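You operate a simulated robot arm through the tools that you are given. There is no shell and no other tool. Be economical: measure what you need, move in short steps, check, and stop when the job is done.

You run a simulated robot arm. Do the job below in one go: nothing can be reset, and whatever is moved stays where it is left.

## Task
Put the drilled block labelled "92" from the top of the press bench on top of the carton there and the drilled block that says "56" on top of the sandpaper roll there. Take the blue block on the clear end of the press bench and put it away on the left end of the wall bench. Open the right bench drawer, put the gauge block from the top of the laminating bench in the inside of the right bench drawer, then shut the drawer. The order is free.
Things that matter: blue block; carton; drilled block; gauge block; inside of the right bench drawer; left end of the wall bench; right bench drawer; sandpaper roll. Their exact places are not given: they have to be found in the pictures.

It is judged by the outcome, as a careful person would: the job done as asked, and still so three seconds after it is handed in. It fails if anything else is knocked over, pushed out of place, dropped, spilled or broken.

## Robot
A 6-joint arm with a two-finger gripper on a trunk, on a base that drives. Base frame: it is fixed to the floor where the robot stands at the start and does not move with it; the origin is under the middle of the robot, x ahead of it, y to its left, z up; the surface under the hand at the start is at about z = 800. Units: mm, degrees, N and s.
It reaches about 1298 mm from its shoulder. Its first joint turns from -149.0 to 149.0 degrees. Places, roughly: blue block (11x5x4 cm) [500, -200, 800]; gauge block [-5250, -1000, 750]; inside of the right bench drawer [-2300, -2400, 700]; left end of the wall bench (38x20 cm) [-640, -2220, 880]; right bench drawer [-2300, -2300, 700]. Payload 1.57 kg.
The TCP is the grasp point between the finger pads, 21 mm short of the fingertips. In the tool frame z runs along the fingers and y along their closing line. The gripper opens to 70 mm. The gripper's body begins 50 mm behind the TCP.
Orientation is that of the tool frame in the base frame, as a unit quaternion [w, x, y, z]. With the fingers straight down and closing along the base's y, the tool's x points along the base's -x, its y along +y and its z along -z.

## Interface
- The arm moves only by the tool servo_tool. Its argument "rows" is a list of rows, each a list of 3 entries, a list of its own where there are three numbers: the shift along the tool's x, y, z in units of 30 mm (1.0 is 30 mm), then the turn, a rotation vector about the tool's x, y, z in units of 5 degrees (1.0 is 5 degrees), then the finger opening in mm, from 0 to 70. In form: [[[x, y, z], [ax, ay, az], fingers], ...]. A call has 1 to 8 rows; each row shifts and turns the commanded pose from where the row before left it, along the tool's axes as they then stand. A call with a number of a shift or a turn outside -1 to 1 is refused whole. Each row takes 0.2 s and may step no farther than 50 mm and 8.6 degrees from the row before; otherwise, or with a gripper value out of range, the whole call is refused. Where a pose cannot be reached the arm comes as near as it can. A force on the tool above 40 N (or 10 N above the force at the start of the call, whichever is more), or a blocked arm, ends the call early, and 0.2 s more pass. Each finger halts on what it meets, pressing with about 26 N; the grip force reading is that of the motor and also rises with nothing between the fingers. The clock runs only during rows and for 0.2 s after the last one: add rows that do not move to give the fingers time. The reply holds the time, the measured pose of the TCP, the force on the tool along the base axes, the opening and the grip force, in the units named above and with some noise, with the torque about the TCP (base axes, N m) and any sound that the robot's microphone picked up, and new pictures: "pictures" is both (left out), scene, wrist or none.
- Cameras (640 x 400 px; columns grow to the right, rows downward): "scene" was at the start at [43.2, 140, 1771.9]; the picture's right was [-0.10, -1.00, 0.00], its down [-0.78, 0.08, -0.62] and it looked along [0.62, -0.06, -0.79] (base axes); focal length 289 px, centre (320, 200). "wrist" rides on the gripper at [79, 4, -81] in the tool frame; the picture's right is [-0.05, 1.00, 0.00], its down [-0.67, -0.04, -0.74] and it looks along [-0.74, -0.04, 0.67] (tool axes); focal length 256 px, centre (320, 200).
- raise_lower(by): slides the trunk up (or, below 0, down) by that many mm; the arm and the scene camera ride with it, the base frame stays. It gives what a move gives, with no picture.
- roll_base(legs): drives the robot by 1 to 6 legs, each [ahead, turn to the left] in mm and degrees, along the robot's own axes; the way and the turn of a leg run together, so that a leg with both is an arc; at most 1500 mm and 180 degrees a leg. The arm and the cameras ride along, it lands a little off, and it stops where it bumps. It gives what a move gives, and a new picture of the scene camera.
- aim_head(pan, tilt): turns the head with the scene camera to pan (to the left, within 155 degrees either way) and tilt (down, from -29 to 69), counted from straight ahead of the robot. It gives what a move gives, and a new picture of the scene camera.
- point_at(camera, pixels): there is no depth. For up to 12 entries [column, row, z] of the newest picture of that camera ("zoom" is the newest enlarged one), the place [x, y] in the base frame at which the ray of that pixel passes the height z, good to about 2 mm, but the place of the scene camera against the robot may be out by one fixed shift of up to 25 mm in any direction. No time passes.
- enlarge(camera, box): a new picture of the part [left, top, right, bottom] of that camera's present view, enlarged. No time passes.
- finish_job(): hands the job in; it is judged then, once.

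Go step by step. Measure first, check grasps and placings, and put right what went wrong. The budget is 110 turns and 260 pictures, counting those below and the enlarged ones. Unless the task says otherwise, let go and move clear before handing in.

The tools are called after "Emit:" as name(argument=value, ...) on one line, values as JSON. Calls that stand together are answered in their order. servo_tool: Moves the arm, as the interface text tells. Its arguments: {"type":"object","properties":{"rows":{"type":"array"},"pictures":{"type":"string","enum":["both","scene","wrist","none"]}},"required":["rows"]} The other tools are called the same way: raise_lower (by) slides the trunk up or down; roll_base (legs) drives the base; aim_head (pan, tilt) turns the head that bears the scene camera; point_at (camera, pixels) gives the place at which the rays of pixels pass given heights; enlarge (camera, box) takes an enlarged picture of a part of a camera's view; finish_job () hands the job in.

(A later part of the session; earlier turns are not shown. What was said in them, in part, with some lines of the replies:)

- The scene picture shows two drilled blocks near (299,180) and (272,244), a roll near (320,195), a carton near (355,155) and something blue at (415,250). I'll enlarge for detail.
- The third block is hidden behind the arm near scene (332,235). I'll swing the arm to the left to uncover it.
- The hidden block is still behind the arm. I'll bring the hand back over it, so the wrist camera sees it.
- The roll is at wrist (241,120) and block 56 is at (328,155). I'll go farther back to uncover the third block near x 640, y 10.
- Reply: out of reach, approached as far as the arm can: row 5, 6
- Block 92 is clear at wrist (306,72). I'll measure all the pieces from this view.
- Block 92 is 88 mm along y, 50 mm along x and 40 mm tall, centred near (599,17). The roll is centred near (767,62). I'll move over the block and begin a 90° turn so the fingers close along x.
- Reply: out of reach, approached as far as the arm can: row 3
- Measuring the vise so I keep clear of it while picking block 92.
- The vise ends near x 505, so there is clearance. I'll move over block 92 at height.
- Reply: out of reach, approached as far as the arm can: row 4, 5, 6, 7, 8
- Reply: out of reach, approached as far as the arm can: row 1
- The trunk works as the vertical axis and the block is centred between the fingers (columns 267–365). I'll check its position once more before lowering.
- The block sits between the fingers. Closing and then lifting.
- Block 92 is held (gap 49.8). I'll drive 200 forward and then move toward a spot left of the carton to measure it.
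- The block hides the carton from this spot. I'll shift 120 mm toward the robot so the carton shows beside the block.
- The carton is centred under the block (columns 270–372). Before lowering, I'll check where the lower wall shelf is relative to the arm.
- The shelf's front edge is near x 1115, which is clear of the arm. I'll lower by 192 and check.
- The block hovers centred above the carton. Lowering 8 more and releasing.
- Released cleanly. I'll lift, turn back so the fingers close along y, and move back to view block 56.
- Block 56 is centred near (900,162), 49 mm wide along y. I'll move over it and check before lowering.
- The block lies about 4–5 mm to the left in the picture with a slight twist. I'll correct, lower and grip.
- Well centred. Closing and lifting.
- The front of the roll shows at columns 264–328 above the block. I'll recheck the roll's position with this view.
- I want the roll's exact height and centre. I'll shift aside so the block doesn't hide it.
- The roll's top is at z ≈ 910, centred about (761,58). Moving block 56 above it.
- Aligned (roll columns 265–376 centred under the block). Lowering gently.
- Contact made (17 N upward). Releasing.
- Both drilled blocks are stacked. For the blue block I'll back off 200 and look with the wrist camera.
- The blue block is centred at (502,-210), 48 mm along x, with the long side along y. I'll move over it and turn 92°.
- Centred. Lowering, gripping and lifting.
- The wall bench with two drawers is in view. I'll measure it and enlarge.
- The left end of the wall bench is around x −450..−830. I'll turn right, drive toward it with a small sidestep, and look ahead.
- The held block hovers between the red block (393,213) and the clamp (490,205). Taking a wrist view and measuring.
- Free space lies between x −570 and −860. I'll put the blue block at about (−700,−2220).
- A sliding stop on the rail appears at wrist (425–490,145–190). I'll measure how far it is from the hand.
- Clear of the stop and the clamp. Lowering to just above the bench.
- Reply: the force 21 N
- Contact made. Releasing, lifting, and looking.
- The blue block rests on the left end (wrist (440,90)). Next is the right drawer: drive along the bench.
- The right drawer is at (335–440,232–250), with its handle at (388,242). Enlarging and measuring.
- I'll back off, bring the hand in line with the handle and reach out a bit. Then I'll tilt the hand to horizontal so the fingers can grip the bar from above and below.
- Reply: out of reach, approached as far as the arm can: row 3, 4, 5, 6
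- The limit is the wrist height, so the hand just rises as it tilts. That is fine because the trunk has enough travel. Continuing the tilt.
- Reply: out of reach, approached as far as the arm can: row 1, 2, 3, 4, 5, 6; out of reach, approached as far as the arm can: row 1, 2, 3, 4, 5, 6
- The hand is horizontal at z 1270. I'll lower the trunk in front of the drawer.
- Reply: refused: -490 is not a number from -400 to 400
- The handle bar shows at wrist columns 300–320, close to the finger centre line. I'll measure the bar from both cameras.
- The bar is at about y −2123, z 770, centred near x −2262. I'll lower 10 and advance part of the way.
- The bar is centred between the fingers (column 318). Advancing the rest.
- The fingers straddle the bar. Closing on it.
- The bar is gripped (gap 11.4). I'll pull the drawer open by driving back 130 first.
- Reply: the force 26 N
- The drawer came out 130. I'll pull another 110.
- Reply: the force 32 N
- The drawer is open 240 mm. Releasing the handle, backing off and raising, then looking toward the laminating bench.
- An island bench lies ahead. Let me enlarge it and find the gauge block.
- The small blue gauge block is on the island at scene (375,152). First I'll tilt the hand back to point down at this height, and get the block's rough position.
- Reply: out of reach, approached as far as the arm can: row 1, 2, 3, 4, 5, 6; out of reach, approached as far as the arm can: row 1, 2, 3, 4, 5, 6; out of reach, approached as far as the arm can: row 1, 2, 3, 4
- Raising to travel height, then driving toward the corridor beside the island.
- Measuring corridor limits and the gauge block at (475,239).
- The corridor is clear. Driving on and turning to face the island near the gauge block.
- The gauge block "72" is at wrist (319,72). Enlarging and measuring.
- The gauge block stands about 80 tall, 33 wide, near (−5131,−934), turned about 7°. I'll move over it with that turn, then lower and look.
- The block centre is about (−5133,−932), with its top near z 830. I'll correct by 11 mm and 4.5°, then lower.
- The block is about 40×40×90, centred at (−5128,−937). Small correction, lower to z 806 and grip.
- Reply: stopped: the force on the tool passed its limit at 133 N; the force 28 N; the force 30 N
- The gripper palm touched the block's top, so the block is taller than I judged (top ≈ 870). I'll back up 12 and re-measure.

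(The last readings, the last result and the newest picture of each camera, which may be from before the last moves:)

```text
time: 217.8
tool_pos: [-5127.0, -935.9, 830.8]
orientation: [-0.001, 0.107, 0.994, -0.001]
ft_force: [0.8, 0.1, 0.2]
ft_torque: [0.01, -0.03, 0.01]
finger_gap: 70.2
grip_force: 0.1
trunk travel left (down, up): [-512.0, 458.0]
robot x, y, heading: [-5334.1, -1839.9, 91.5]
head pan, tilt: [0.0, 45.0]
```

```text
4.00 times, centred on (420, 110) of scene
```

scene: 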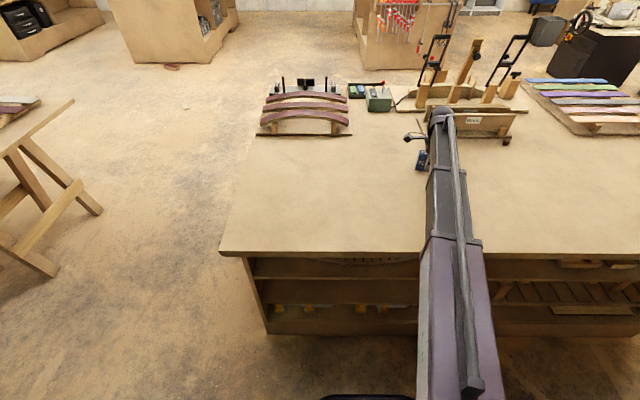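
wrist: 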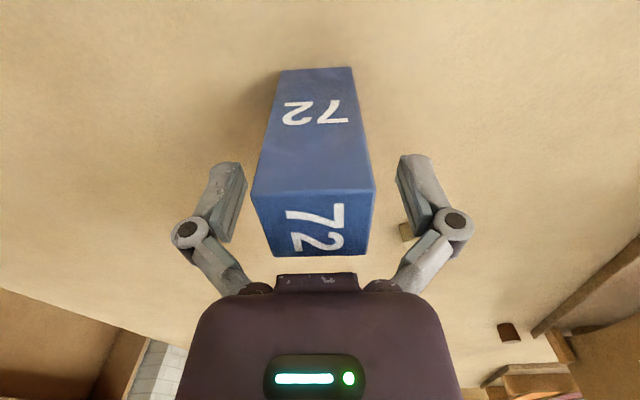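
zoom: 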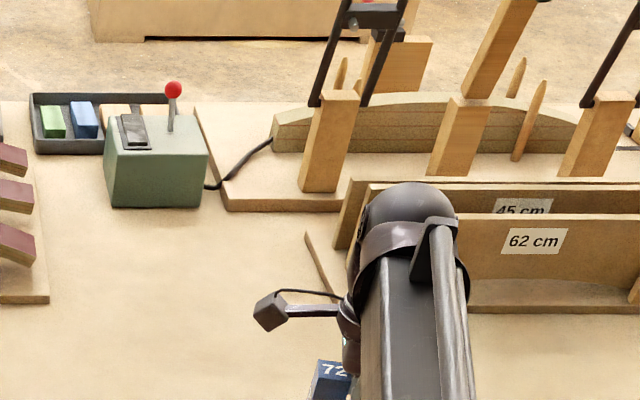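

Emit:
point_at(camera="wrist", pixels=[[281, 70, 750], [352, 67, 750], [281, 70, 740], [352, 67, 740], [251, 193, 840], [375, 190, 840], [251, 193, 850], [375, 190, 850], [270, 256, 850], [367, 255, 850], [251, 193, 830], [375, 190, 830]])

```text
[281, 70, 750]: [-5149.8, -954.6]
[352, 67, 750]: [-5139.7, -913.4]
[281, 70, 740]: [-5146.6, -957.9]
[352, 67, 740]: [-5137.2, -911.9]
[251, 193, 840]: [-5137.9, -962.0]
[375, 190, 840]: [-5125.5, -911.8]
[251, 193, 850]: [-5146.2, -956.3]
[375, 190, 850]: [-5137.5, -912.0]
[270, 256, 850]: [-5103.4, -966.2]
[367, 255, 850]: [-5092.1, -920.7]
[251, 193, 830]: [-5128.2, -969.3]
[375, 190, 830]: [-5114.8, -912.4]
```

The block is about 43×43×100 with its top at ~853. At TCP 831 the pads cover its upper part, so I'll centre slightly and close.

Emit:
servo_tool(rows=[[[-0.2, -0.06, 0], [0, 0, 0], 70], [[0, 0, 0], [0, 0, 0], 55], [[0, 0, 0], [0, 0, 0], 42], [[0, 0, 0], [0, 0, 0], 32], [[0, 0, 0], [0, 0, 0], 32], [[0, 0, 0], [0, 0, 0], 32]], pictures="wrist")

```text
time: 219.2
tool_pos: [-5121.7, -938.5, 831.0]
orientation: [0.0, 0.107, 0.994, -0.002]
ft_force: [-0.2, -0.4, 0.2]
ft_torque: [0.01, 0.01, 0.02]
finger_gap: 31.8
grip_force: 0.0
trunk travel left (down, up): [-512.0, 458.0]
robot x, y, heading: [-5333.4, -1847.5, 91.8]
head pan, tilt: [0.0, 45.0]
```

wrist: 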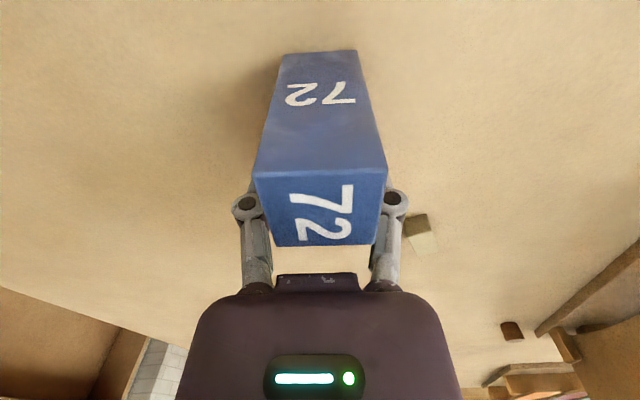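

The fingers closed to 31.8 without touching, so the block is smaller, nearer the camera and beside the pads: bench ≈ 797, block top ≈ 872. I'll open, rise, and re-measure.

Emit:
servo_tool(rows=[[[0, 0, 0], [0, 0, 0], 45], [[0, 0, 0], [0, 0, 0], 60], [[0, 0, 0], [0, 0, 0], 70], [[0, 0, 0], [0, 0, 0], 70]], pictures="none")

Emit:
raise_lower(by=90)

Emit:
servo_tool(rows=[[[0.9, 0.2, 0], [0, 0, 0], 70]], pictures="wrist")

Emit:
enlarge(camera="wrist", box=[240, 0, 420, 140])

```text
time: 220.2
tool_pos: [-5121.0, -939.6, 830.9]
orientation: [0.0, 0.107, 0.994, -0.001]
ft_force: [0.6, -0.5, 0.5]
ft_torque: [0.04, 0.0, 0.0]
finger_gap: 70.0
grip_force: 0.0
trunk travel left (down, up): [-512.0, 458.0]
robot x, y, heading: [-5335.7, -1844.7, 91.7]
head pan, tilt: [0.0, 45.0]
```

```text
time: 221.4
tool_pos: [-5120.3, -939.4, 920.5]
orientation: [0.0, 0.107, 0.994, -0.001]
ft_force: [-0.6, -0.6, -0.2]
ft_torque: [0.01, 0.0, 0.03]
finger_gap: 70.0
grip_force: 0.0
trunk travel left (down, up): [-602.0, 368.0]
robot x, y, heading: [-5332.4, -1845.4, 91.7]
head pan, tilt: [0.0, 45.0]
```

```text
time: 221.8
tool_pos: [-5145.3, -927.5, 922.2]
orientation: [0.0, 0.107, 0.994, -0.001]
ft_force: [0.4, 0.7, 0.4]
ft_torque: [-0.01, 0.0, -0.03]
finger_gap: 70.0
grip_force: 0.1
trunk travel left (down, up): [-602.0, 368.0]
robot x, y, heading: [-5332.4, -1842.5, 91.5]
head pan, tilt: [0.0, 45.0]
```

wrist: 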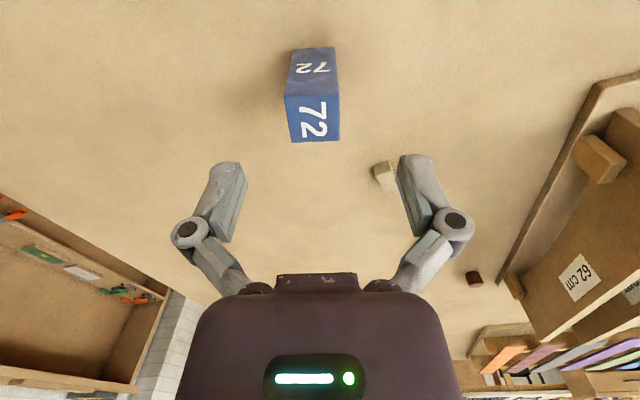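

```text
2.86 times, centred on (330, 70) of wrist
```

zoom: 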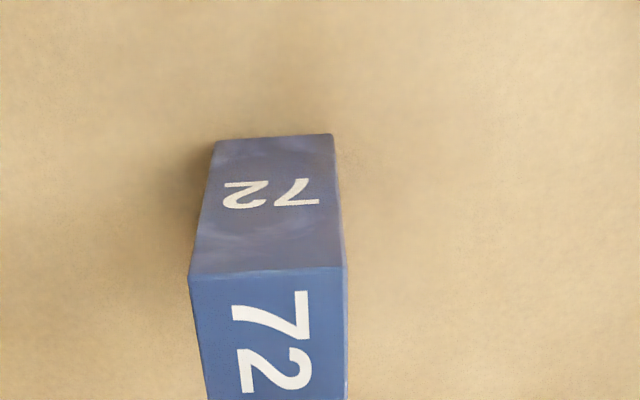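

The earlier contact was the fingertips meeting the bench at z ≈ 800. So the block is about 30×30×75 with its top at ~875, and its centre is only 3 mm from the hand's axis. Correcting, lowering to TCP 834, and gripping.

Emit:
servo_tool(rows=[[[0.1, -0.1, 0], [0, 0, 0], 70]], pictures="none")

Emit:
raise_lower(by=-87)

Emit:
servo_tool(rows=[[[0, 0, 0], [0, 0, 0], 60], [[0, 0, 0], [0, 0, 0], 48]], pictures="wrist")

```text
time: 222.2
tool_pos: [-5149.2, -930.1, 921.4]
orientation: [0.0, 0.107, 0.994, -0.001]
ft_force: [0.4, 0.2, -0.1]
ft_torque: [-0.02, 0.0, 0.02]
finger_gap: 70.2
grip_force: 0.1
trunk travel left (down, up): [-602.0, 368.0]
robot x, y, heading: [-5336.7, -1845.9, 91.9]
head pan, tilt: [0.0, 45.0]
```

```text
time: 223.4
tool_pos: [-5149.6, -930.9, 834.8]
orientation: [0.0, 0.108, 0.994, 0.0]
ft_force: [0.4, -0.2, -0.1]
ft_torque: [-0.02, -0.01, 0.0]
finger_gap: 69.7
grip_force: 0.0
trunk travel left (down, up): [-515.0, 455.0]
robot x, y, heading: [-5335.6, -1843.2, 91.6]
head pan, tilt: [0.0, 45.0]
```

```text
time: 224.0
tool_pos: [-5148.8, -930.2, 835.2]
orientation: [0.001, 0.108, 0.994, -0.002]
ft_force: [0.0, 0.5, 0.2]
ft_torque: [0.04, 0.01, 0.02]
finger_gap: 48.0
grip_force: 0.0
trunk travel left (down, up): [-515.0, 455.0]
robot x, y, heading: [-5332.7, -1846.5, 91.7]
head pan, tilt: [0.0, 45.0]
```

wrist: 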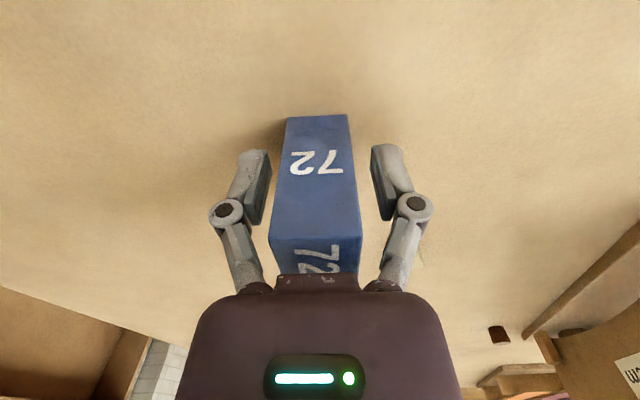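

Now the block truly sits between the pads. Closing and lifting.

Emit:
servo_tool(rows=[[[0, 0, 0], [0, 0, 0], 34], [[0, 0, 0], [0, 0, 0], 20], [[0, 0, 0], [0, 0, 0], 18], [[0, 0, 0], [0, 0, 0], 18]], pictures="none")

Emit:
raise_lower(by=380)

Emit:
servo_tool(rows=[[[0, 0, 0], [0, 0, 0], 18]], pictures="wrist")

```text
time: 225.0
tool_pos: [-5149.8, -929.6, 834.3]
orientation: [0.0, 0.108, 0.994, -0.001]
ft_force: [1.0, 0.1, 1.7]
ft_torque: [-0.02, 0.0, -0.02]
finger_gap: 29.9
grip_force: 26.2
trunk travel left (down, up): [-515.0, 455.0]
robot x, y, heading: [-5334.7, -1845.5, 91.7]
head pan, tilt: [0.0, 45.0]
```

```text
time: 228.7
tool_pos: [-5149.5, -929.7, 1212.0]
orientation: [0.0, 0.107, 0.994, -0.002]
ft_force: [1.1, 0.6, -1.4]
ft_torque: [-0.01, 0.0, 0.0]
finger_gap: 29.9
grip_force: 26.5
trunk travel left (down, up): [-895.0, 75.0]
robot x, y, heading: [-5332.2, -1844.1, 91.6]
head pan, tilt: [0.0, 45.0]
```

```text
time: 229.1
tool_pos: [-5148.4, -929.1, 1214.1]
orientation: [0.0, 0.107, 0.994, 0.0]
ft_force: [-0.4, -0.3, -1.3]
ft_torque: [0.0, -0.01, 0.05]
finger_gap: 29.6
grip_force: 26.3
trunk travel left (down, up): [-895.0, 75.0]
robot x, y, heading: [-5330.9, -1846.8, 91.5]
head pan, tilt: [0.0, 45.0]
```

wrist: 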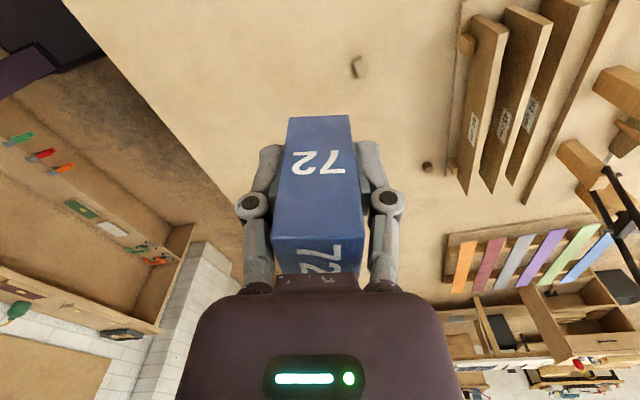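

The gauge block is held (gap 29.9). I'll drive back along the same path, first in reverse out of the corridor.

Emit:
roll_base(legs=[[0, 95.7], [-1000, 0], [-985, 0]])

```text
time: 247.2
tool_pos: [-4326.1, -1474.6, 1215.1]
orientation: [0.001, -0.673, 0.74, 0.0]
ft_force: [0.0, 0.9, -1.8]
ft_torque: [-0.02, -0.01, 0.01]
finger_gap: 30.0
grip_force: 26.6
trunk travel left (down, up): [-895.0, 75.0]
robot x, y, heading: [-3391.9, -1546.8, -171.4]
head pan, tilt: [0.0, 45.0]
```

scene: 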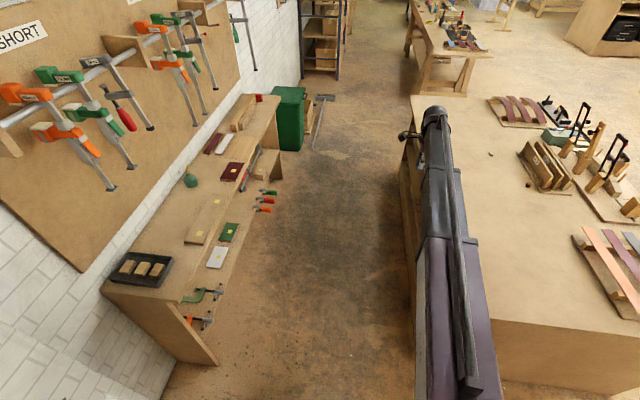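

On track. Continuing back to in front of the drawer.

Emit:
roll_base(legs=[[0, 22.5], [-1445, 0], [0, 58.9]])

Emit:
aim_head(pan=0, tilt=50)

```text
time: 261.6
tool_pos: [-2361.6, -1716.9, 1212.8]
orientation: [-0.002, 0.993, -0.12, -0.001]
ft_force: [1.2, -1.2, -1.6]
ft_torque: [0.01, -0.01, 0.02]
finger_gap: 30.1
grip_force: 25.9
trunk travel left (down, up): [-895.0, 75.0]
robot x, y, heading: [-2156.6, -806.1, -90.0]
head pan, tilt: [0.0, 45.0]
```

scene: 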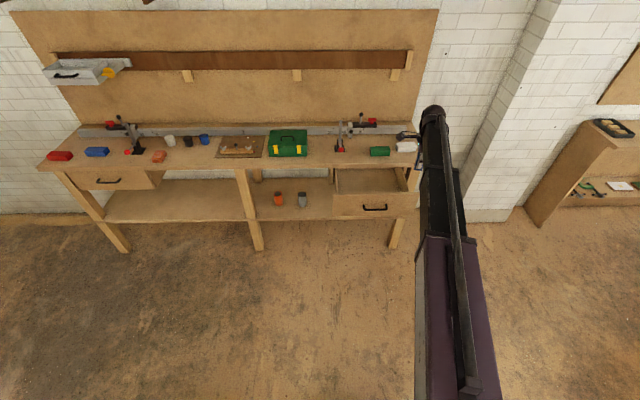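

```text
time: 262.3
tool_pos: [-2362.0, -1714.3, 1213.8]
orientation: [-0.001, 0.993, -0.121, -0.002]
ft_force: [0.7, -0.5, -0.4]
ft_torque: [-0.02, -0.01, -0.04]
finger_gap: 29.8
grip_force: 26.3
trunk travel left (down, up): [-895.0, 75.0]
robot x, y, heading: [-2157.0, -802.3, -89.9]
head pan, tilt: [0.0, 50.0]
```

scene: 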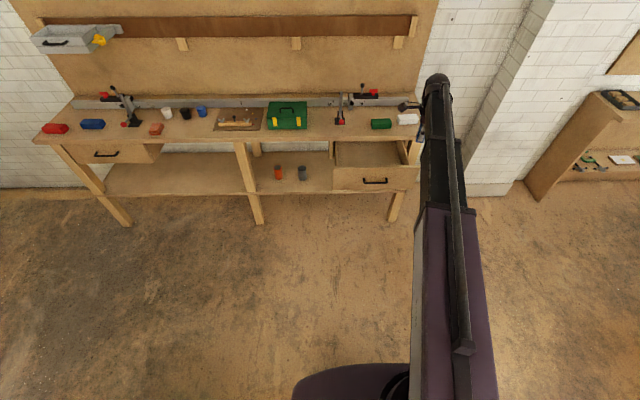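

The drawer is still open at (333–420,140–190). Enlarging and measuring its inside.

Emit:
enlarge(camera="scene", box=[320, 120, 430, 200])

Emit:
point_at(camera="scene", pixels=[[333, 169, 840], [418, 167, 840], [333, 141, 880], [418, 140, 880], [340, 165, 710], [405, 164, 710], [372, 150, 710], [375, 185, 770]])

```text
5.00 times, centred on (375, 160) of scene
```

zoom: 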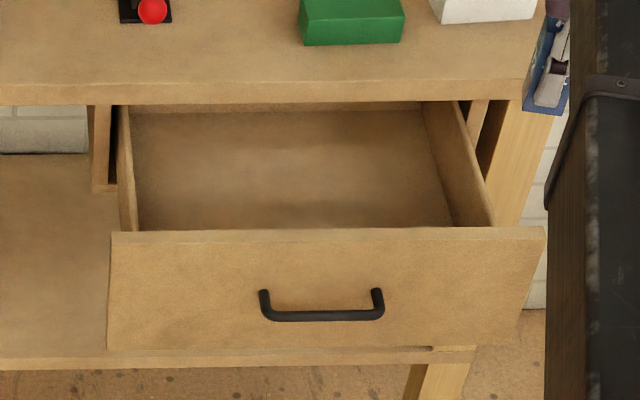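

```text
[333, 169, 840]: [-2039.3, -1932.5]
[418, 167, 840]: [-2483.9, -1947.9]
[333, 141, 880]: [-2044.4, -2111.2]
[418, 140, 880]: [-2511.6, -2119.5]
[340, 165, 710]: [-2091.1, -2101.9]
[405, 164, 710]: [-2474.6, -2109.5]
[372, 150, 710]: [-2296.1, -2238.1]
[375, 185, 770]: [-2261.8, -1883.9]
```

The exposed inside runs about y −1925..−2095, x −2090..−2440. I'll centre the hand on x, square it up, and drive forward until it hangs over the opening.

Emit:
servo_tool(rows=[[[0.785, -0.19, 0], [0, 0, 0], 18], [[0.785, -0.19, 0], [0, 0, 0], 18], [[0.785, -0.19, 0], [0, 0, 0], 18], [[0.785, -0.19, 0], [0, 0, 0], 18], [[0, 0, 0], [0, 0, -0.92], 18], [[0, 0, 0], [0, 0, -0.92], 18], [[0, 0, 0], [0, 0, -0.92], 18]], pictures="none")

Emit:
roll_base(legs=[[285, 0]])

Emit:
raise_lower(by=-250)

Emit:
servo_tool(rows=[[[0, 0, 0], [0, 0, 0], 18]], pictures="both")

```text
time: 263.9
tool_pos: [-2264.5, -1715.8, 1215.0]
orientation: [-0.002, 1.0, 0.001, -0.001]
ft_force: [-0.5, -0.3, -2.8]
ft_torque: [0.02, -0.01, -0.03]
finger_gap: 29.8
grip_force: 26.2
trunk travel left (down, up): [-895.0, 75.0]
robot x, y, heading: [-2155.1, -805.6, -90.3]
head pan, tilt: [0.0, 50.0]
```

```text
time: 266.2
tool_pos: [-2263.9, -2004.2, 1212.8]
orientation: [-0.001, 1.0, -0.001, 0.0]
ft_force: [0.5, -0.3, -2.2]
ft_torque: [-0.04, 0.0, -0.01]
finger_gap: 29.6
grip_force: 25.9
trunk travel left (down, up): [-895.0, 75.0]
robot x, y, heading: [-2156.2, -1092.3, -89.7]
head pan, tilt: [0.0, 50.0]
```

scene: 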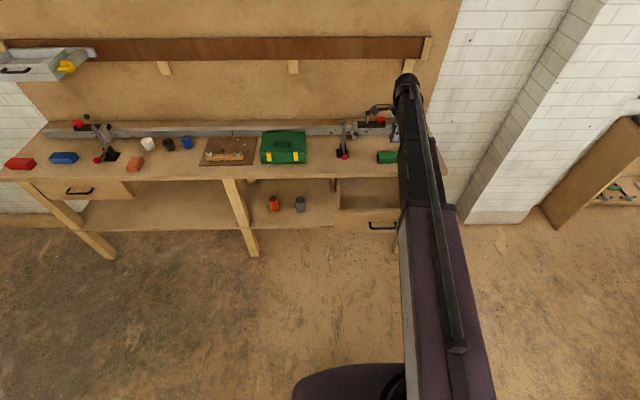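

```text
time: 268.8
tool_pos: [-2263.9, -2003.6, 963.7]
orientation: [-0.002, 1.0, 0.0, 0.0]
ft_force: [0.6, -0.5, -1.4]
ft_torque: [0.0, 0.01, -0.01]
finger_gap: 29.8
grip_force: 26.2
trunk travel left (down, up): [-645.0, 325.0]
robot x, y, heading: [-2156.9, -1091.6, -89.8]
head pan, tilt: [0.0, 50.0]
```

```text
time: 269.1
tool_pos: [-2262.2, -2001.9, 964.2]
orientation: [-0.002, 1.0, 0.0, 0.0]
ft_force: [0.2, -0.4, -1.6]
ft_torque: [0.02, 0.04, 0.05]
finger_gap: 29.5
grip_force: 26.0
trunk travel left (down, up): [-645.0, 325.0]
robot x, y, heading: [-2152.7, -1091.0, -90.0]
head pan, tilt: [0.0, 50.0]
```

scene: 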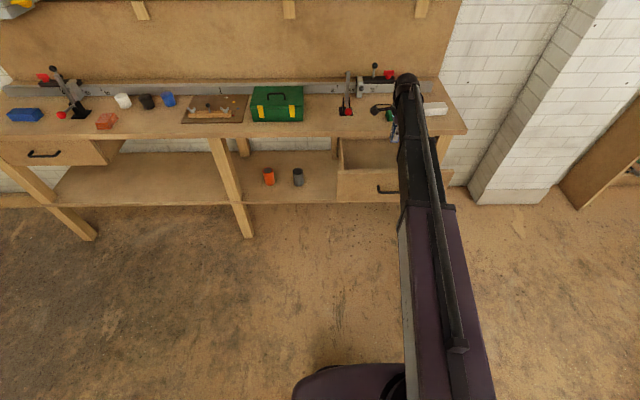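
wrist: 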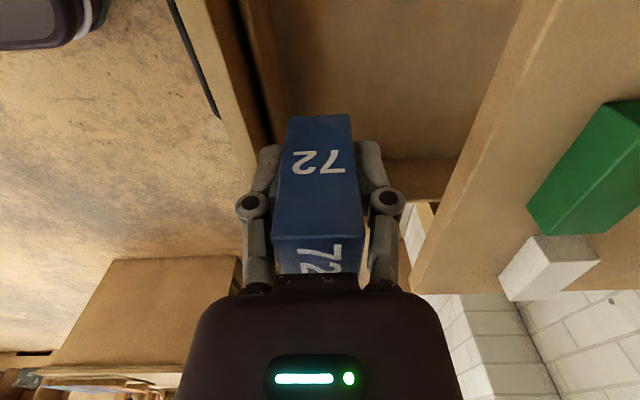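

Checking clearance to the drawer's front panel and the bench edge.

Emit:
point_at(camera="wrist", pixels=[[178, 0, 840], [237, 0, 840], [205, 0, 840], [265, 140, 840], [245, 170, 840], [545, 0, 880], [425, 230, 880], [470, 160, 710], [290, 60, 710]])

Emit:
enlarge(camera="wrist", box=[160, 0, 560, 250])

```text
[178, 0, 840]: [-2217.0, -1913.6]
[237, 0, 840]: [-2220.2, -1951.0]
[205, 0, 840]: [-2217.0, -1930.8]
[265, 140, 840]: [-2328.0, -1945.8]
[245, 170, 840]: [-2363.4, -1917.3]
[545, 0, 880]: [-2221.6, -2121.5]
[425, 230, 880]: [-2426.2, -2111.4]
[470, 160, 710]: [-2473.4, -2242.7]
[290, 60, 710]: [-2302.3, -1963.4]
```

```text
1.60 times, centred on (360, 125) of wrist
```

zoom: 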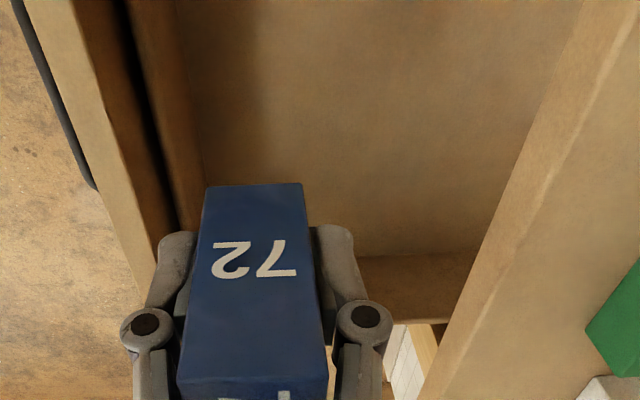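

There is an inner box wall behind the front panel, while the bench edge is near y −2115. I'll shift 22 mm toward the wall to centre in the opening, then lower partway and look.

Emit:
servo_tool(rows=[[[0, 0.75, 0], [0, 0, 0], 18]], pictures="none")

Emit:
raise_lower(by=-100)

Emit:
servo_tool(rows=[[[0, 0, 0], [0, 0, 0], 18]], pictures="both")

Emit:
enlarge(camera="scene", box=[330, 50, 450, 150])

```text
time: 269.6
tool_pos: [-2264.4, -2027.1, 963.7]
orientation: [-0.002, 1.0, 0.0, -0.001]
ft_force: [0.5, 0.9, -2.0]
ft_torque: [0.0, -0.01, -0.01]
finger_gap: 29.9
grip_force: 25.8
trunk travel left (down, up): [-645.0, 325.0]
robot x, y, heading: [-2152.5, -1091.7, -90.0]
head pan, tilt: [0.0, 50.0]
```

```text
time: 270.9
tool_pos: [-2265.0, -2025.6, 863.9]
orientation: [-0.001, 1.0, 0.0, 0.0]
ft_force: [-0.3, -0.6, -2.1]
ft_torque: [-0.02, 0.02, -0.03]
finger_gap: 29.6
grip_force: 26.1
trunk travel left (down, up): [-545.0, 425.0]
robot x, y, heading: [-2156.2, -1088.6, -90.1]
head pan, tilt: [0.0, 50.0]
```

```text
time: 271.3
tool_pos: [-2263.9, -2025.6, 865.4]
orientation: [-0.002, 1.0, 0.0, 0.001]
ft_force: [0.1, -0.6, -1.8]
ft_torque: [0.01, -0.01, -0.01]
finger_gap: 29.7
grip_force: 25.8
trunk travel left (down, up): [-545.0, 425.0]
robot x, y, heading: [-2153.6, -1092.8, -89.7]
head pan, tilt: [0.0, 50.0]
```

scene: 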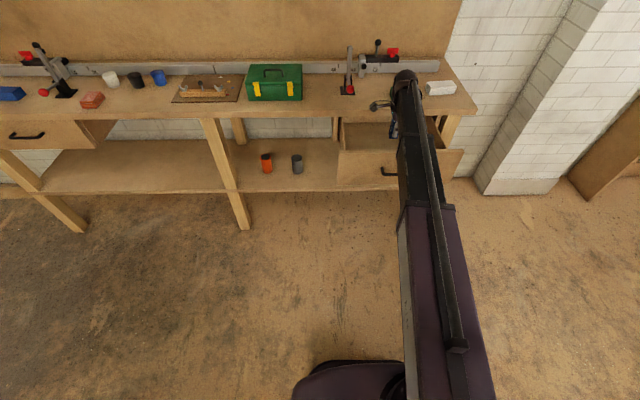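
wrist: 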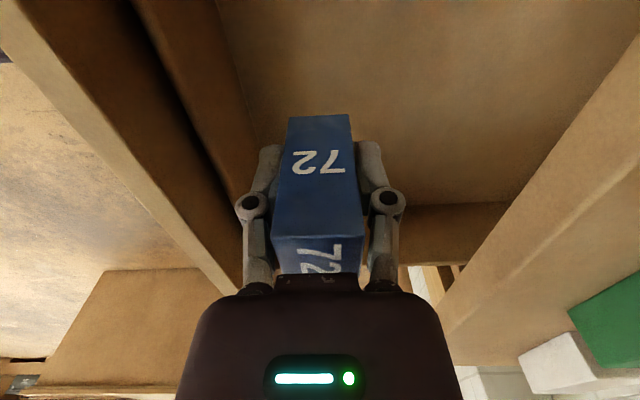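

```text
4.00 times, centred on (390, 100) of scene
```

zoom: 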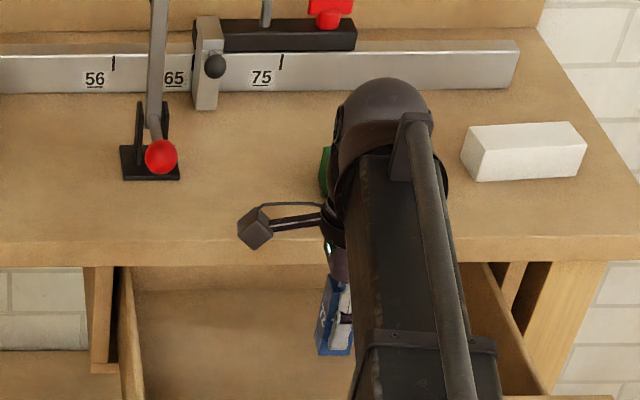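

Emit:
point_at(camera="wrist", pixels=[[575, 140, 845], [520, 205, 845], [640, 140, 880], [530, 270, 880], [218, 20, 800], [218, 20, 820], [250, 130, 710], [505, 204, 710]])

Emit:
enlarge(camera="wrist", box=[100, 0, 640, 340])

```text
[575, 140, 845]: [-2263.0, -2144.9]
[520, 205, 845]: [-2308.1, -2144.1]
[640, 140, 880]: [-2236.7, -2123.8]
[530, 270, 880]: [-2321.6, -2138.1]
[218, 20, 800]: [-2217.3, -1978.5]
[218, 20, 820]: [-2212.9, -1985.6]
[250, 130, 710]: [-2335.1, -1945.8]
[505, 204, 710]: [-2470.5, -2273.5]
```

```text
1.18 times, centred on (370, 170) of wrist
```

zoom: 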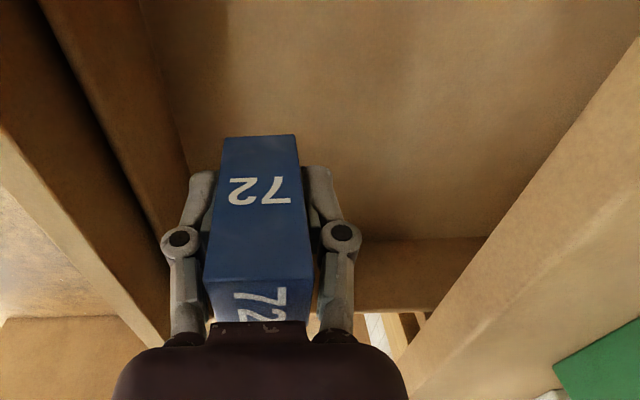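

The opening is clear: inner wall near y −1950, bench edge near −2115 or farther. Lowering further.

Emit:
raise_lower(by=-95)

Emit:
servo_tool(rows=[[[0, 0, 0], [0, 0, 0], 18]], pictures="both")

Emit:
enlarge(camera="scene", box=[330, 30, 450, 130])

```text
time: 272.6
tool_pos: [-2263.9, -2025.0, 769.0]
orientation: [-0.001, 1.0, 0.0, 0.001]
ft_force: [-0.1, -0.5, -1.3]
ft_torque: [-0.01, 0.0, 0.01]
finger_gap: 29.6
grip_force: 26.3
trunk travel left (down, up): [-450.0, 520.0]
robot x, y, heading: [-2155.9, -1089.1, -89.7]
head pan, tilt: [0.0, 50.0]
```

```text
time: 273.0
tool_pos: [-2264.3, -2026.0, 768.5]
orientation: [-0.002, 1.0, 0.0, 0.0]
ft_force: [-0.4, 0.0, -2.0]
ft_torque: [-0.02, -0.01, 0.03]
finger_gap: 29.8
grip_force: 25.9
trunk travel left (down, up): [-450.0, 520.0]
robot x, y, heading: [-2152.7, -1091.8, -90.2]
head pan, tilt: [0.0, 50.0]
```

scene: 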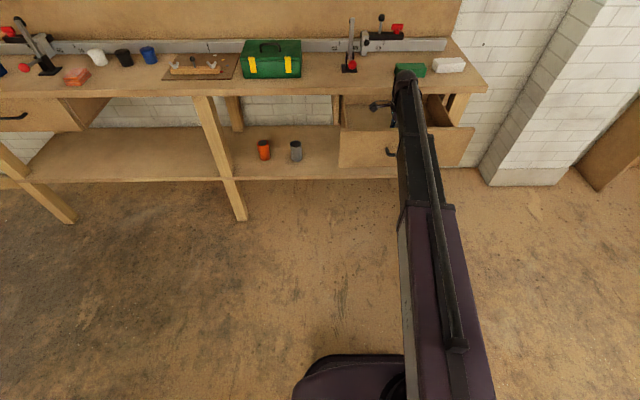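
wrist: 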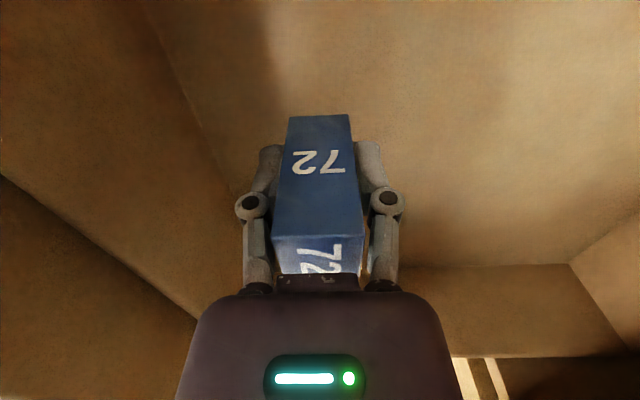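

```text
4.00 times, centred on (390, 80) of scene
```

zoom: 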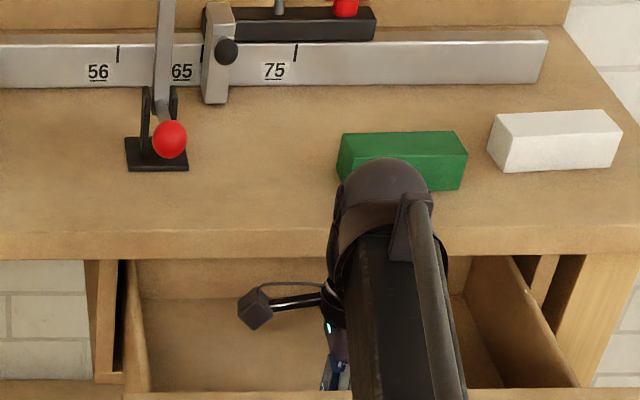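

Lowering in small steps while watching the force.

Emit:
raise_lower(by=-10)

Emit:
raise_lower(by=-5)

Emit:
raise_lower(by=-4)

```text
time: 273.6
tool_pos: [-2263.8, -2024.9, 758.6]
orientation: [-0.002, 1.0, -0.001, 0.0]
ft_force: [1.0, -0.1, -1.7]
ft_torque: [-0.02, 0.0, 0.04]
finger_gap: 29.3
grip_force: 25.9
trunk travel left (down, up): [-440.0, 530.0]
robot x, y, heading: [-2156.8, -1090.8, -90.2]
head pan, tilt: [0.0, 50.0]
```

```text
time: 274.1
tool_pos: [-2265.3, -2025.9, 753.5]
orientation: [-0.001, 1.0, 0.001, 0.0]
ft_force: [-0.2, -0.3, -1.4]
ft_torque: [0.0, -0.01, 0.02]
finger_gap: 29.5
grip_force: 25.8
trunk travel left (down, up): [-435.0, 535.0]
robot x, y, heading: [-2153.6, -1090.8, -89.9]
head pan, tilt: [0.0, 50.0]
```

```text
time: 274.6
tool_pos: [-2263.8, -2026.0, 750.8]
orientation: [-0.002, 1.0, 0.0, 0.0]
ft_force: [-0.6, 0.5, -1.8]
ft_torque: [0.03, 0.02, 0.0]
finger_gap: 29.7
grip_force: 26.1
trunk travel left (down, up): [-431.0, 539.0]
robot x, y, heading: [-2153.9, -1092.4, -90.0]
head pan, tilt: [0.0, 50.0]
```

Emit:
raise_lower(by=-4)

Emit:
raise_lower(by=-4)

Emit:
raise_lower(by=-4)

```text
time: 275.1
tool_pos: [-2263.8, -2025.5, 745.9]
orientation: [-0.001, 1.0, 0.0, 0.0]
ft_force: [-1.1, 0.9, -2.2]
ft_torque: [0.02, 0.01, -0.03]
finger_gap: 29.4
grip_force: 26.4
trunk travel left (down, up): [-427.0, 543.0]
robot x, y, heading: [-2153.1, -1092.1, -90.2]
head pan, tilt: [0.0, 50.0]
```

```text
time: 275.7
tool_pos: [-2264.4, -2023.7, 744.2]
orientation: [-0.001, 1.0, 0.0, 0.0]
ft_force: [-0.7, -0.7, 18.8]
ft_torque: [-0.04, 0.1, 0.0]
finger_gap: 29.8
grip_force: 25.7
trunk travel left (down, up): [-423.0, 547.0]
robot x, y, heading: [-2157.1, -1092.6, -89.8]
head pan, tilt: [0.0, 50.0]
```

```text
time: 276.2
tool_pos: [-2263.3, -2025.6, 737.3]
orientation: [-0.001, 1.0, 0.0, 0.0]
ft_force: [-0.5, -0.4, 8.1]
ft_torque: [-0.04, -0.01, -0.03]
finger_gap: 29.5
grip_force: 25.5
trunk travel left (down, up): [-419.0, 551.0]
robot x, y, heading: [-2155.1, -1094.2, -90.3]
head pan, tilt: [0.0, 50.0]
```

It has touched the drawer floor. Releasing, then raising straight up.

Emit:
servo_tool(rows=[[[0, 0, 0], [0, 0, 0], 33], [[0, 0, 0], [0, 0, 0], 40], [[0, 0, 0], [0, 0, 0], 52], [[0, 0, 0], [0, 0, 0], 52]], pictures="wrist")

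Emit:
raise_lower(by=300)

Emit:
roll_base(legs=[[-330, 0]])

Emit:
enlarge(camera="scene", box=[320, 60, 450, 180])

```text
time: 277.2
tool_pos: [-2263.7, -2025.0, 737.3]
orientation: [-0.001, 1.0, 0.0, 0.0]
ft_force: [0.3, 0.9, 0.2]
ft_torque: [0.03, -0.01, 0.03]
finger_gap: 51.9
grip_force: 0.1
trunk travel left (down, up): [-419.0, 551.0]
robot x, y, heading: [-2153.1, -1087.8, -89.8]
head pan, tilt: [0.0, 50.0]
```

wrist: 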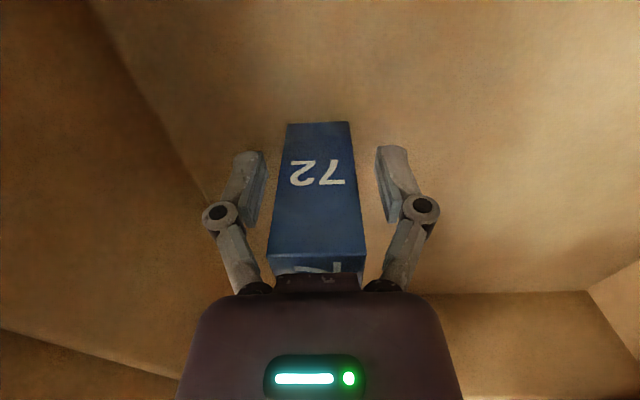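

```text
time: 280.2
tool_pos: [-2264.1, -2025.8, 1037.4]
orientation: [-0.002, 1.0, 0.001, 0.0]
ft_force: [-1.2, 0.1, -0.2]
ft_torque: [0.0, 0.0, -0.01]
finger_gap: 51.8
grip_force: 0.1
trunk travel left (down, up): [-719.0, 251.0]
robot x, y, heading: [-2157.5, -1090.4, -89.8]
head pan, tilt: [0.0, 50.0]
```

```text
time: 282.7
tool_pos: [-2262.5, -1698.7, 1039.4]
orientation: [0.0, 1.0, 0.002, 0.0]
ft_force: [0.2, 0.0, 0.3]
ft_torque: [-0.04, -0.01, -0.02]
finger_gap: 52.1
grip_force: 0.1
trunk travel left (down, up): [-719.0, 251.0]
robot x, y, heading: [-2154.2, -766.1, -89.9]
head pan, tilt: [0.0, 50.0]
```

scene: 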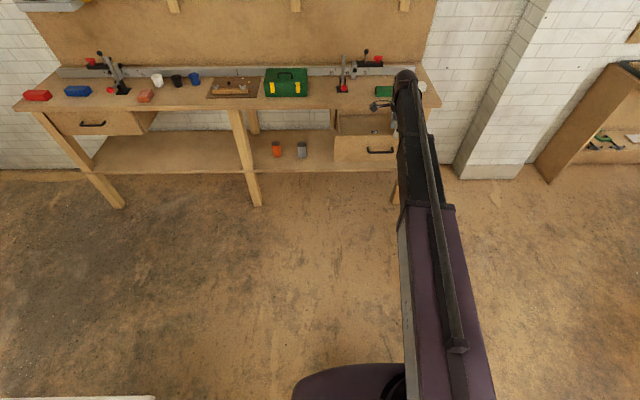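

```text
3.33 times, centred on (385, 120) of scene
```

zoom: 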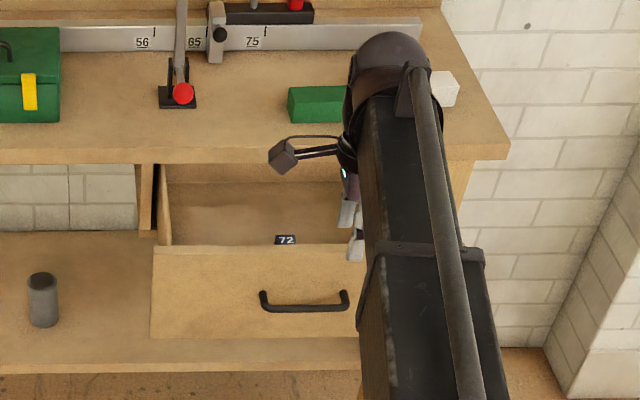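

The gauge block "72" stands in the drawer. To close the drawer I'll tilt the hand to horizontal again and re-grip the handle.

Emit:
servo_tool(rows=[[[0, 0, 0], [-1, 0, 0], 68], [[0, 0, 0], [-1, 0, 0], 68], [[0, 0, 0], [-1, 0, 0], 68], [[0, 0, 0], [-1, 0, 0], 68], [[0, 0, 0], [-1, 0, 0], 68], [[0, 0, 0], [-1, 0, 0], 68]], pictures="none")

Emit:
servo_tool(rows=[[[0, 0, 0], [-1, 0, 0], 68], [[0, 0, 0], [-1, 0, 0], 68], [[0, 0, 0], [-1, 0, 0], 68], [[0, 0, 0], [-1, 0, 0], 68], [[0, 0, 0], [-1, 0, 0], 68], [[0, 0, 0], [-1, 0, 0], 68]], pictures="none")

Emit:
servo_tool(rows=[[[0, 0, 0], [-1, 0, 0], 68], [[0, 0, 0], [-1, 0, 0], 68], [[0, 0, 0], [-1, 0, 0], 68], [[0, 0, 0], [-1, 0, 0], 68], [[0, 0, 0], [-1, 0, 0], 68], [[0, 0, 0], [-1, 0, 0], 68]], pictures="none")

Emit:
raise_lower(by=-400)

```text
time: 284.1
tool_pos: [-2260.7, -1697.6, 1064.6]
orientation: [0.258, 0.966, 0.002, 0.0]
ft_force: [-0.9, -0.3, -0.2]
ft_torque: [0.0, 0.01, 0.0]
finger_gap: 68.0
grip_force: 0.0
out of reach, approached as far as the arm can: row 3, 4, 5, 6
trunk travel left (down, up): [-719.0, 251.0]
robot x, y, heading: [-2151.8, -766.8, -90.2]
head pan, tilt: [0.0, 50.0]
```

```text
time: 285.5
tool_pos: [-2260.7, -1698.2, 1131.2]
orientation: [0.499, 0.867, 0.002, 0.001]
ft_force: [-0.1, 0.3, 0.5]
ft_torque: [-0.02, 0.01, -0.02]
finger_gap: 67.9
grip_force: 0.1
out of reach, approached as far as the arm can: row 1, 2, 3, 4, 5, 6
trunk travel left (down, up): [-719.0, 251.0]
robot x, y, heading: [-2154.9, -763.8, -89.9]
head pan, tilt: [0.0, 50.0]
```

```text
time: 286.9
tool_pos: [-2261.7, -1699.0, 1223.3]
orientation: [0.705, 0.71, 0.001, 0.0]
ft_force: [0.8, -0.1, -0.4]
ft_torque: [0.0, 0.02, -0.02]
finger_gap: 68.0
grip_force: 0.1
out of reach, approached as far as the arm can: row 1, 2, 3, 4, 5, 6
trunk travel left (down, up): [-719.0, 251.0]
robot x, y, heading: [-2155.5, -768.2, -90.0]
head pan, tilt: [0.0, 50.0]
```

```text
time: 290.8
tool_pos: [-2261.6, -1697.6, 822.5]
orientation: [0.704, 0.71, 0.002, 0.001]
ft_force: [0.0, 0.2, -0.1]
ft_torque: [-0.04, -0.03, 0.03]
finger_gap: 68.1
grip_force: 0.0
trunk travel left (down, up): [-319.0, 651.0]
robot x, y, heading: [-2152.9, -766.3, -90.0]
head pan, tilt: [0.0, 50.0]
```

Emit:
raise_lower(by=-52)

Emit:
roll_base(legs=[[110, 0]])

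Emit:
servo_tool(rows=[[[0, 0, 0], [0, 0, 0], 68]], pictures="wrist")

```text
time: 291.7
tool_pos: [-2261.6, -1698.2, 771.0]
orientation: [0.704, 0.71, 0.001, 0.001]
ft_force: [0.1, -0.7, 0.2]
ft_torque: [-0.01, -0.03, -0.01]
finger_gap: 68.0
grip_force: 0.0
trunk travel left (down, up): [-267.0, 703.0]
robot x, y, heading: [-2155.5, -763.6, -90.1]
head pan, tilt: [0.0, 50.0]
```

```text
time: 293.0
tool_pos: [-2261.2, -1807.5, 771.0]
orientation: [0.705, 0.71, 0.001, 0.001]
ft_force: [-0.9, -0.6, 1.0]
ft_torque: [0.04, -0.02, -0.01]
finger_gap: 67.9
grip_force: 0.0
trunk travel left (down, up): [-267.0, 703.0]
robot x, y, heading: [-2152.9, -870.3, -89.9]
head pan, tilt: [0.0, 50.0]
```

scene: 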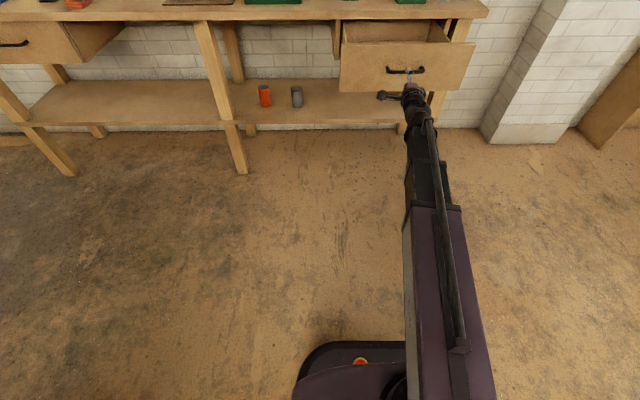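

```text
time: 293.4
tool_pos: [-2261.1, -1807.3, 770.8]
orientation: [0.705, 0.709, 0.001, 0.001]
ft_force: [-1.1, 1.0, 0.1]
ft_torque: [-0.01, -0.01, 0.0]
finger_gap: 67.9
grip_force: 0.0
trunk travel left (down, up): [-267.0, 703.0]
robot x, y, heading: [-2154.4, -873.4, -89.9]
head pan, tilt: [0.0, 50.0]
```

wrist: 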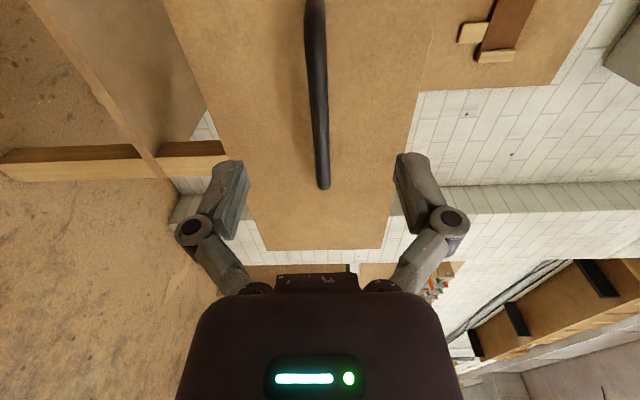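

The bar is centred (column 318). I'll advance 64 mm and close on it.

Emit:
servo_tool(rows=[[[0, 0, 0.7], [0, 0, 0], 68], [[0, 0, 0.7], [0, 0, 0], 68], [[0, 0, 0.7], [0, 0, 0], 68]], pictures="none")

Emit:
servo_tool(rows=[[[0, 0, 0], [0, 0, 0], 50], [[0, 0, 0], [0, 0, 0], 30], [[0, 0, 0], [0, 0, 0], 10], [[0, 0, 0], [0, 0, 0], 2], [[0, 0, 0], [0, 0, 0], 2]], pictures="wrist")

```text
time: 294.2
tool_pos: [-2260.7, -1870.7, 771.3]
orientation: [0.705, 0.709, 0.0, 0.002]
ft_force: [-0.1, -0.9, 0.5]
ft_torque: [0.0, 0.0, 0.0]
finger_gap: 67.9
grip_force: 0.0
trunk travel left (down, up): [-267.0, 703.0]
robot x, y, heading: [-2156.5, -875.5, -90.0]
head pan, tilt: [0.0, 50.0]
```

```text
time: 295.4
tool_pos: [-2261.3, -1870.7, 770.4]
orientation: [0.704, 0.71, 0.002, 0.001]
ft_force: [0.9, 1.2, -8.1]
ft_torque: [0.03, 0.01, -0.05]
finger_gap: 11.5
grip_force: 32.2
trunk travel left (down, up): [-267.0, 703.0]
robot x, y, heading: [-2153.4, -872.6, -89.7]
head pan, tilt: [0.0, 50.0]
```

wrist: 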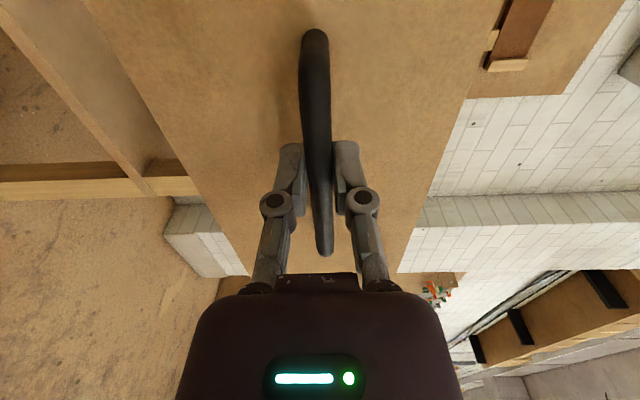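

Gripped. Pushing the drawer in, almost to the end.

Emit:
roll_base(legs=[[110, 0], [115, 0]])

Emit:
servo_tool(rows=[[[0, 0, 0], [0, 0, 0], 2]], pictures="wrist")

```text
time: 297.7
tool_pos: [-2256.7, -2099.1, 770.4]
orientation: [0.705, 0.71, 0.004, 0.002]
ft_force: [22.1, 0.3, -8.6]
ft_torque: [0.08, -0.05, 0.18]
finger_gap: 11.2
grip_force: 32.1
trunk travel left (down, up): [-267.0, 703.0]
robot x, y, heading: [-2153.7, -1101.1, -89.8]
head pan, tilt: [0.0, 50.0]
```

scene: 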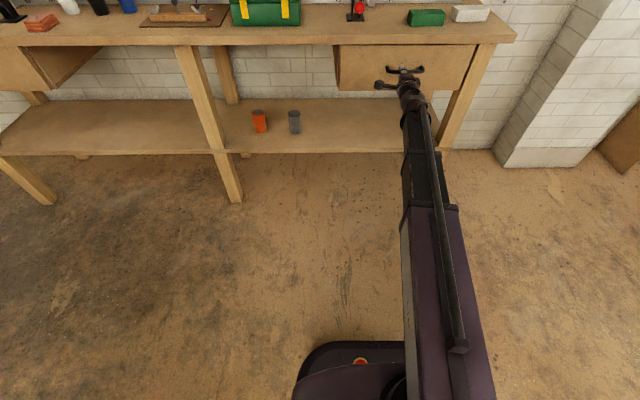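

```text
time: 298.1
tool_pos: [-2256.6, -2098.7, 770.6]
orientation: [0.704, 0.71, 0.003, 0.003]
ft_force: [5.0, 0.1, -7.9]
ft_torque: [0.07, 0.01, -0.18]
finger_gap: 11.1
grip_force: 31.8
trunk travel left (down, up): [-267.0, 703.0]
robot x, y, heading: [-2154.1, -1102.5, -89.6]
head pan, tilt: [0.0, 50.0]
```

wrist: 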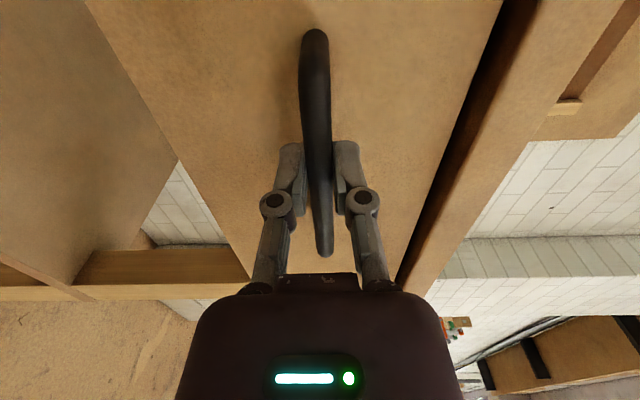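

About 15 mm remain. Pushing the last bit with the arm until it stops.

Emit:
servo_tool(rows=[[[0, 0, 0.2], [0, 0, 0], 2], [[0, 0, 0.2], [0, 0, 0], 2], [[0, 0, 0.2], [0, 0, 0], 2], [[0, 0, 0.1], [0, 0, 0], 2], [[0, 0, 0], [0, 0, 0], 2]], pictures="wrist")

```text
time: 299.1
tool_pos: [-2255.4, -2115.7, 770.8]
orientation: [0.704, 0.71, 0.003, 0.002]
ft_force: [1.4, 3.7, -9.2]
ft_torque: [0.04, -0.04, -0.23]
finger_gap: 11.5
grip_force: 31.9
trunk travel left (down, up): [-267.0, 703.0]
robot x, y, heading: [-2154.6, -1101.7, -89.7]
head pan, tilt: [0.0, 50.0]
stopped in row 5: the force on the tool passed its limit at 48 N (the readings are from after the stop); the commanded pose is now the measured one
```

wrist: 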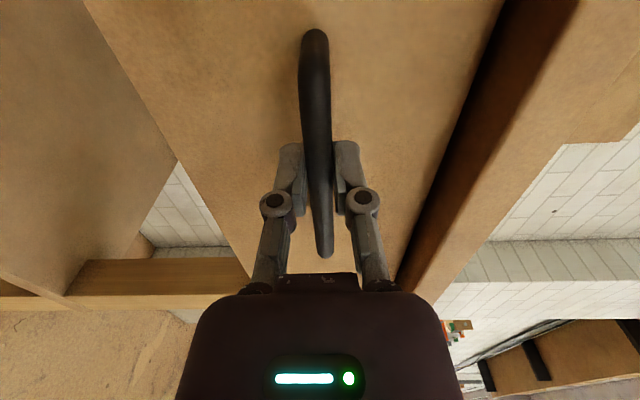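

It met the stop at y −2115.7, the same as the original closed place. Releasing and backing away.

Emit:
servo_tool(rows=[[[0, 0, 0], [0, 0, 0], 25], [[0, 0, 0], [0, 0, 0], 50], [[0, 0, 0], [0, 0, 0], 68], [[0, 0, 0], [0, 0, 0], 68], [[0, 0, -1], [0, 0, 0], 68], [[0, 0, -1], [0, 0, 0], 68], [[0, 0, -1], [0, 0, 0], 68]], pictures="none")

Emit:
roll_base(legs=[[-250, 0]])

Emit:
raise_lower(by=400)

Emit:
aim_head(pan=15, tilt=40)

Emit:
enlarge(camera="scene", box=[0, 60, 500, 260])

```text
time: 300.7
tool_pos: [-2257.9, -2025.1, 770.3]
orientation: [0.705, 0.709, 0.002, 0.003]
ft_force: [-0.2, 0.4, -1.4]
ft_torque: [-0.04, 0.02, -0.01]
finger_gap: 68.1
grip_force: 0.1
trunk travel left (down, up): [-267.0, 703.0]
robot x, y, heading: [-2152.2, -1107.4, -90.1]
head pan, tilt: [0.0, 50.0]
```

```text
time: 302.8
tool_pos: [-2259.3, -1775.0, 770.3]
orientation: [0.704, 0.71, 0.002, 0.003]
ft_force: [0.4, 0.2, 0.1]
ft_torque: [0.02, -0.01, 0.01]
finger_gap: 67.8
grip_force: 0.0
trunk travel left (down, up): [-267.0, 703.0]
robot x, y, heading: [-2154.0, -851.6, -89.7]
head pan, tilt: [0.0, 50.0]
```

scene: 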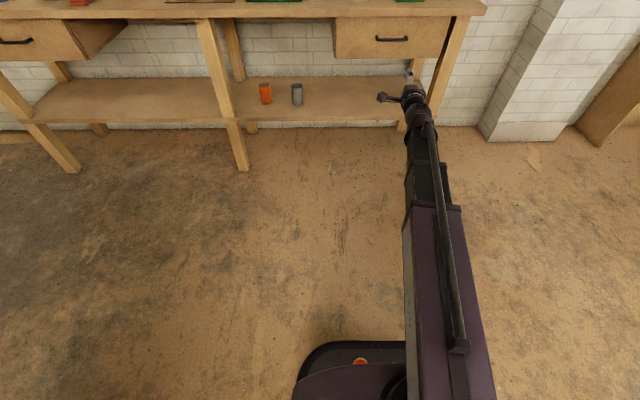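

```text
time: 306.6
tool_pos: [-2260.1, -1774.0, 1171.4]
orientation: [0.705, 0.709, 0.002, 0.003]
ft_force: [-0.1, -0.1, 0.2]
ft_torque: [0.01, 0.01, 0.03]
finger_gap: 67.9
grip_force: 0.0
trunk travel left (down, up): [-667.0, 303.0]
robot x, y, heading: [-2155.8, -850.5, -89.7]
head pan, tilt: [0.0, 50.0]
```

```text
time: 307.4
tool_pos: [-2259.8, -1774.9, 1171.0]
orientation: [0.704, 0.71, 0.003, 0.002]
ft_force: [-0.1, -0.5, -0.6]
ft_torque: [0.0, -0.01, -0.01]
finger_gap: 67.9
grip_force: 0.1
trunk travel left (down, up): [-667.0, 303.0]
robot x, y, heading: [-2150.3, -852.6, -89.7]
head pan, tilt: [15.0, 40.0]
```

scene: 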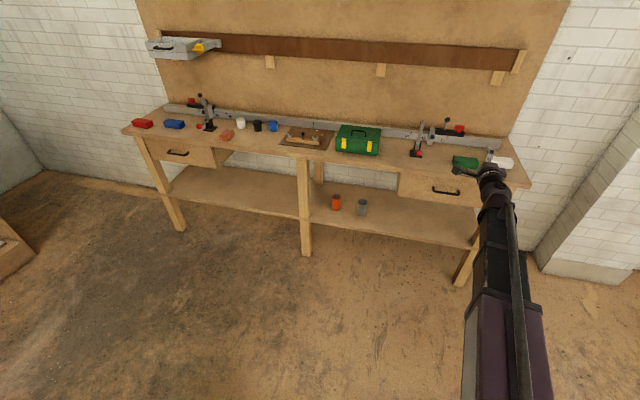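

```text
1.28 times, centred on (250, 160) of scene
```

zoom: 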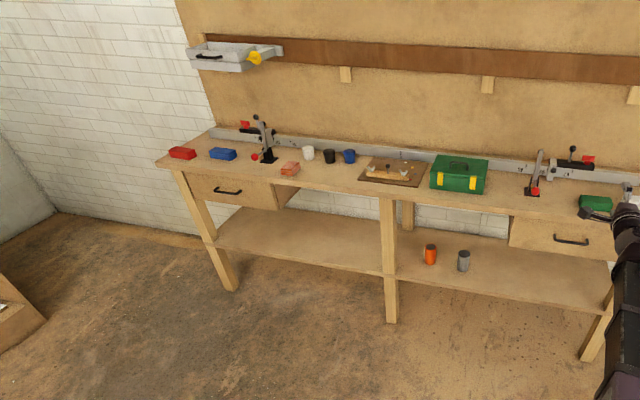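

The drawer is shut and the blue block sits on the left end of the wall bench. The hand is clear, so I'm handing in.

Emit:
finish_job()

```text
The job is handed in.
```

I finished all four parts and handed the job in; I don't have the result of the judging.
- **Drilled blocks:** block 92 is on the carton and block 56 is on the sandpaper roll.
- **Blue block:** it is on the left end of the wall bench.
- **Gauge block:** it is in the right bench drawer, and the drawer is shut.
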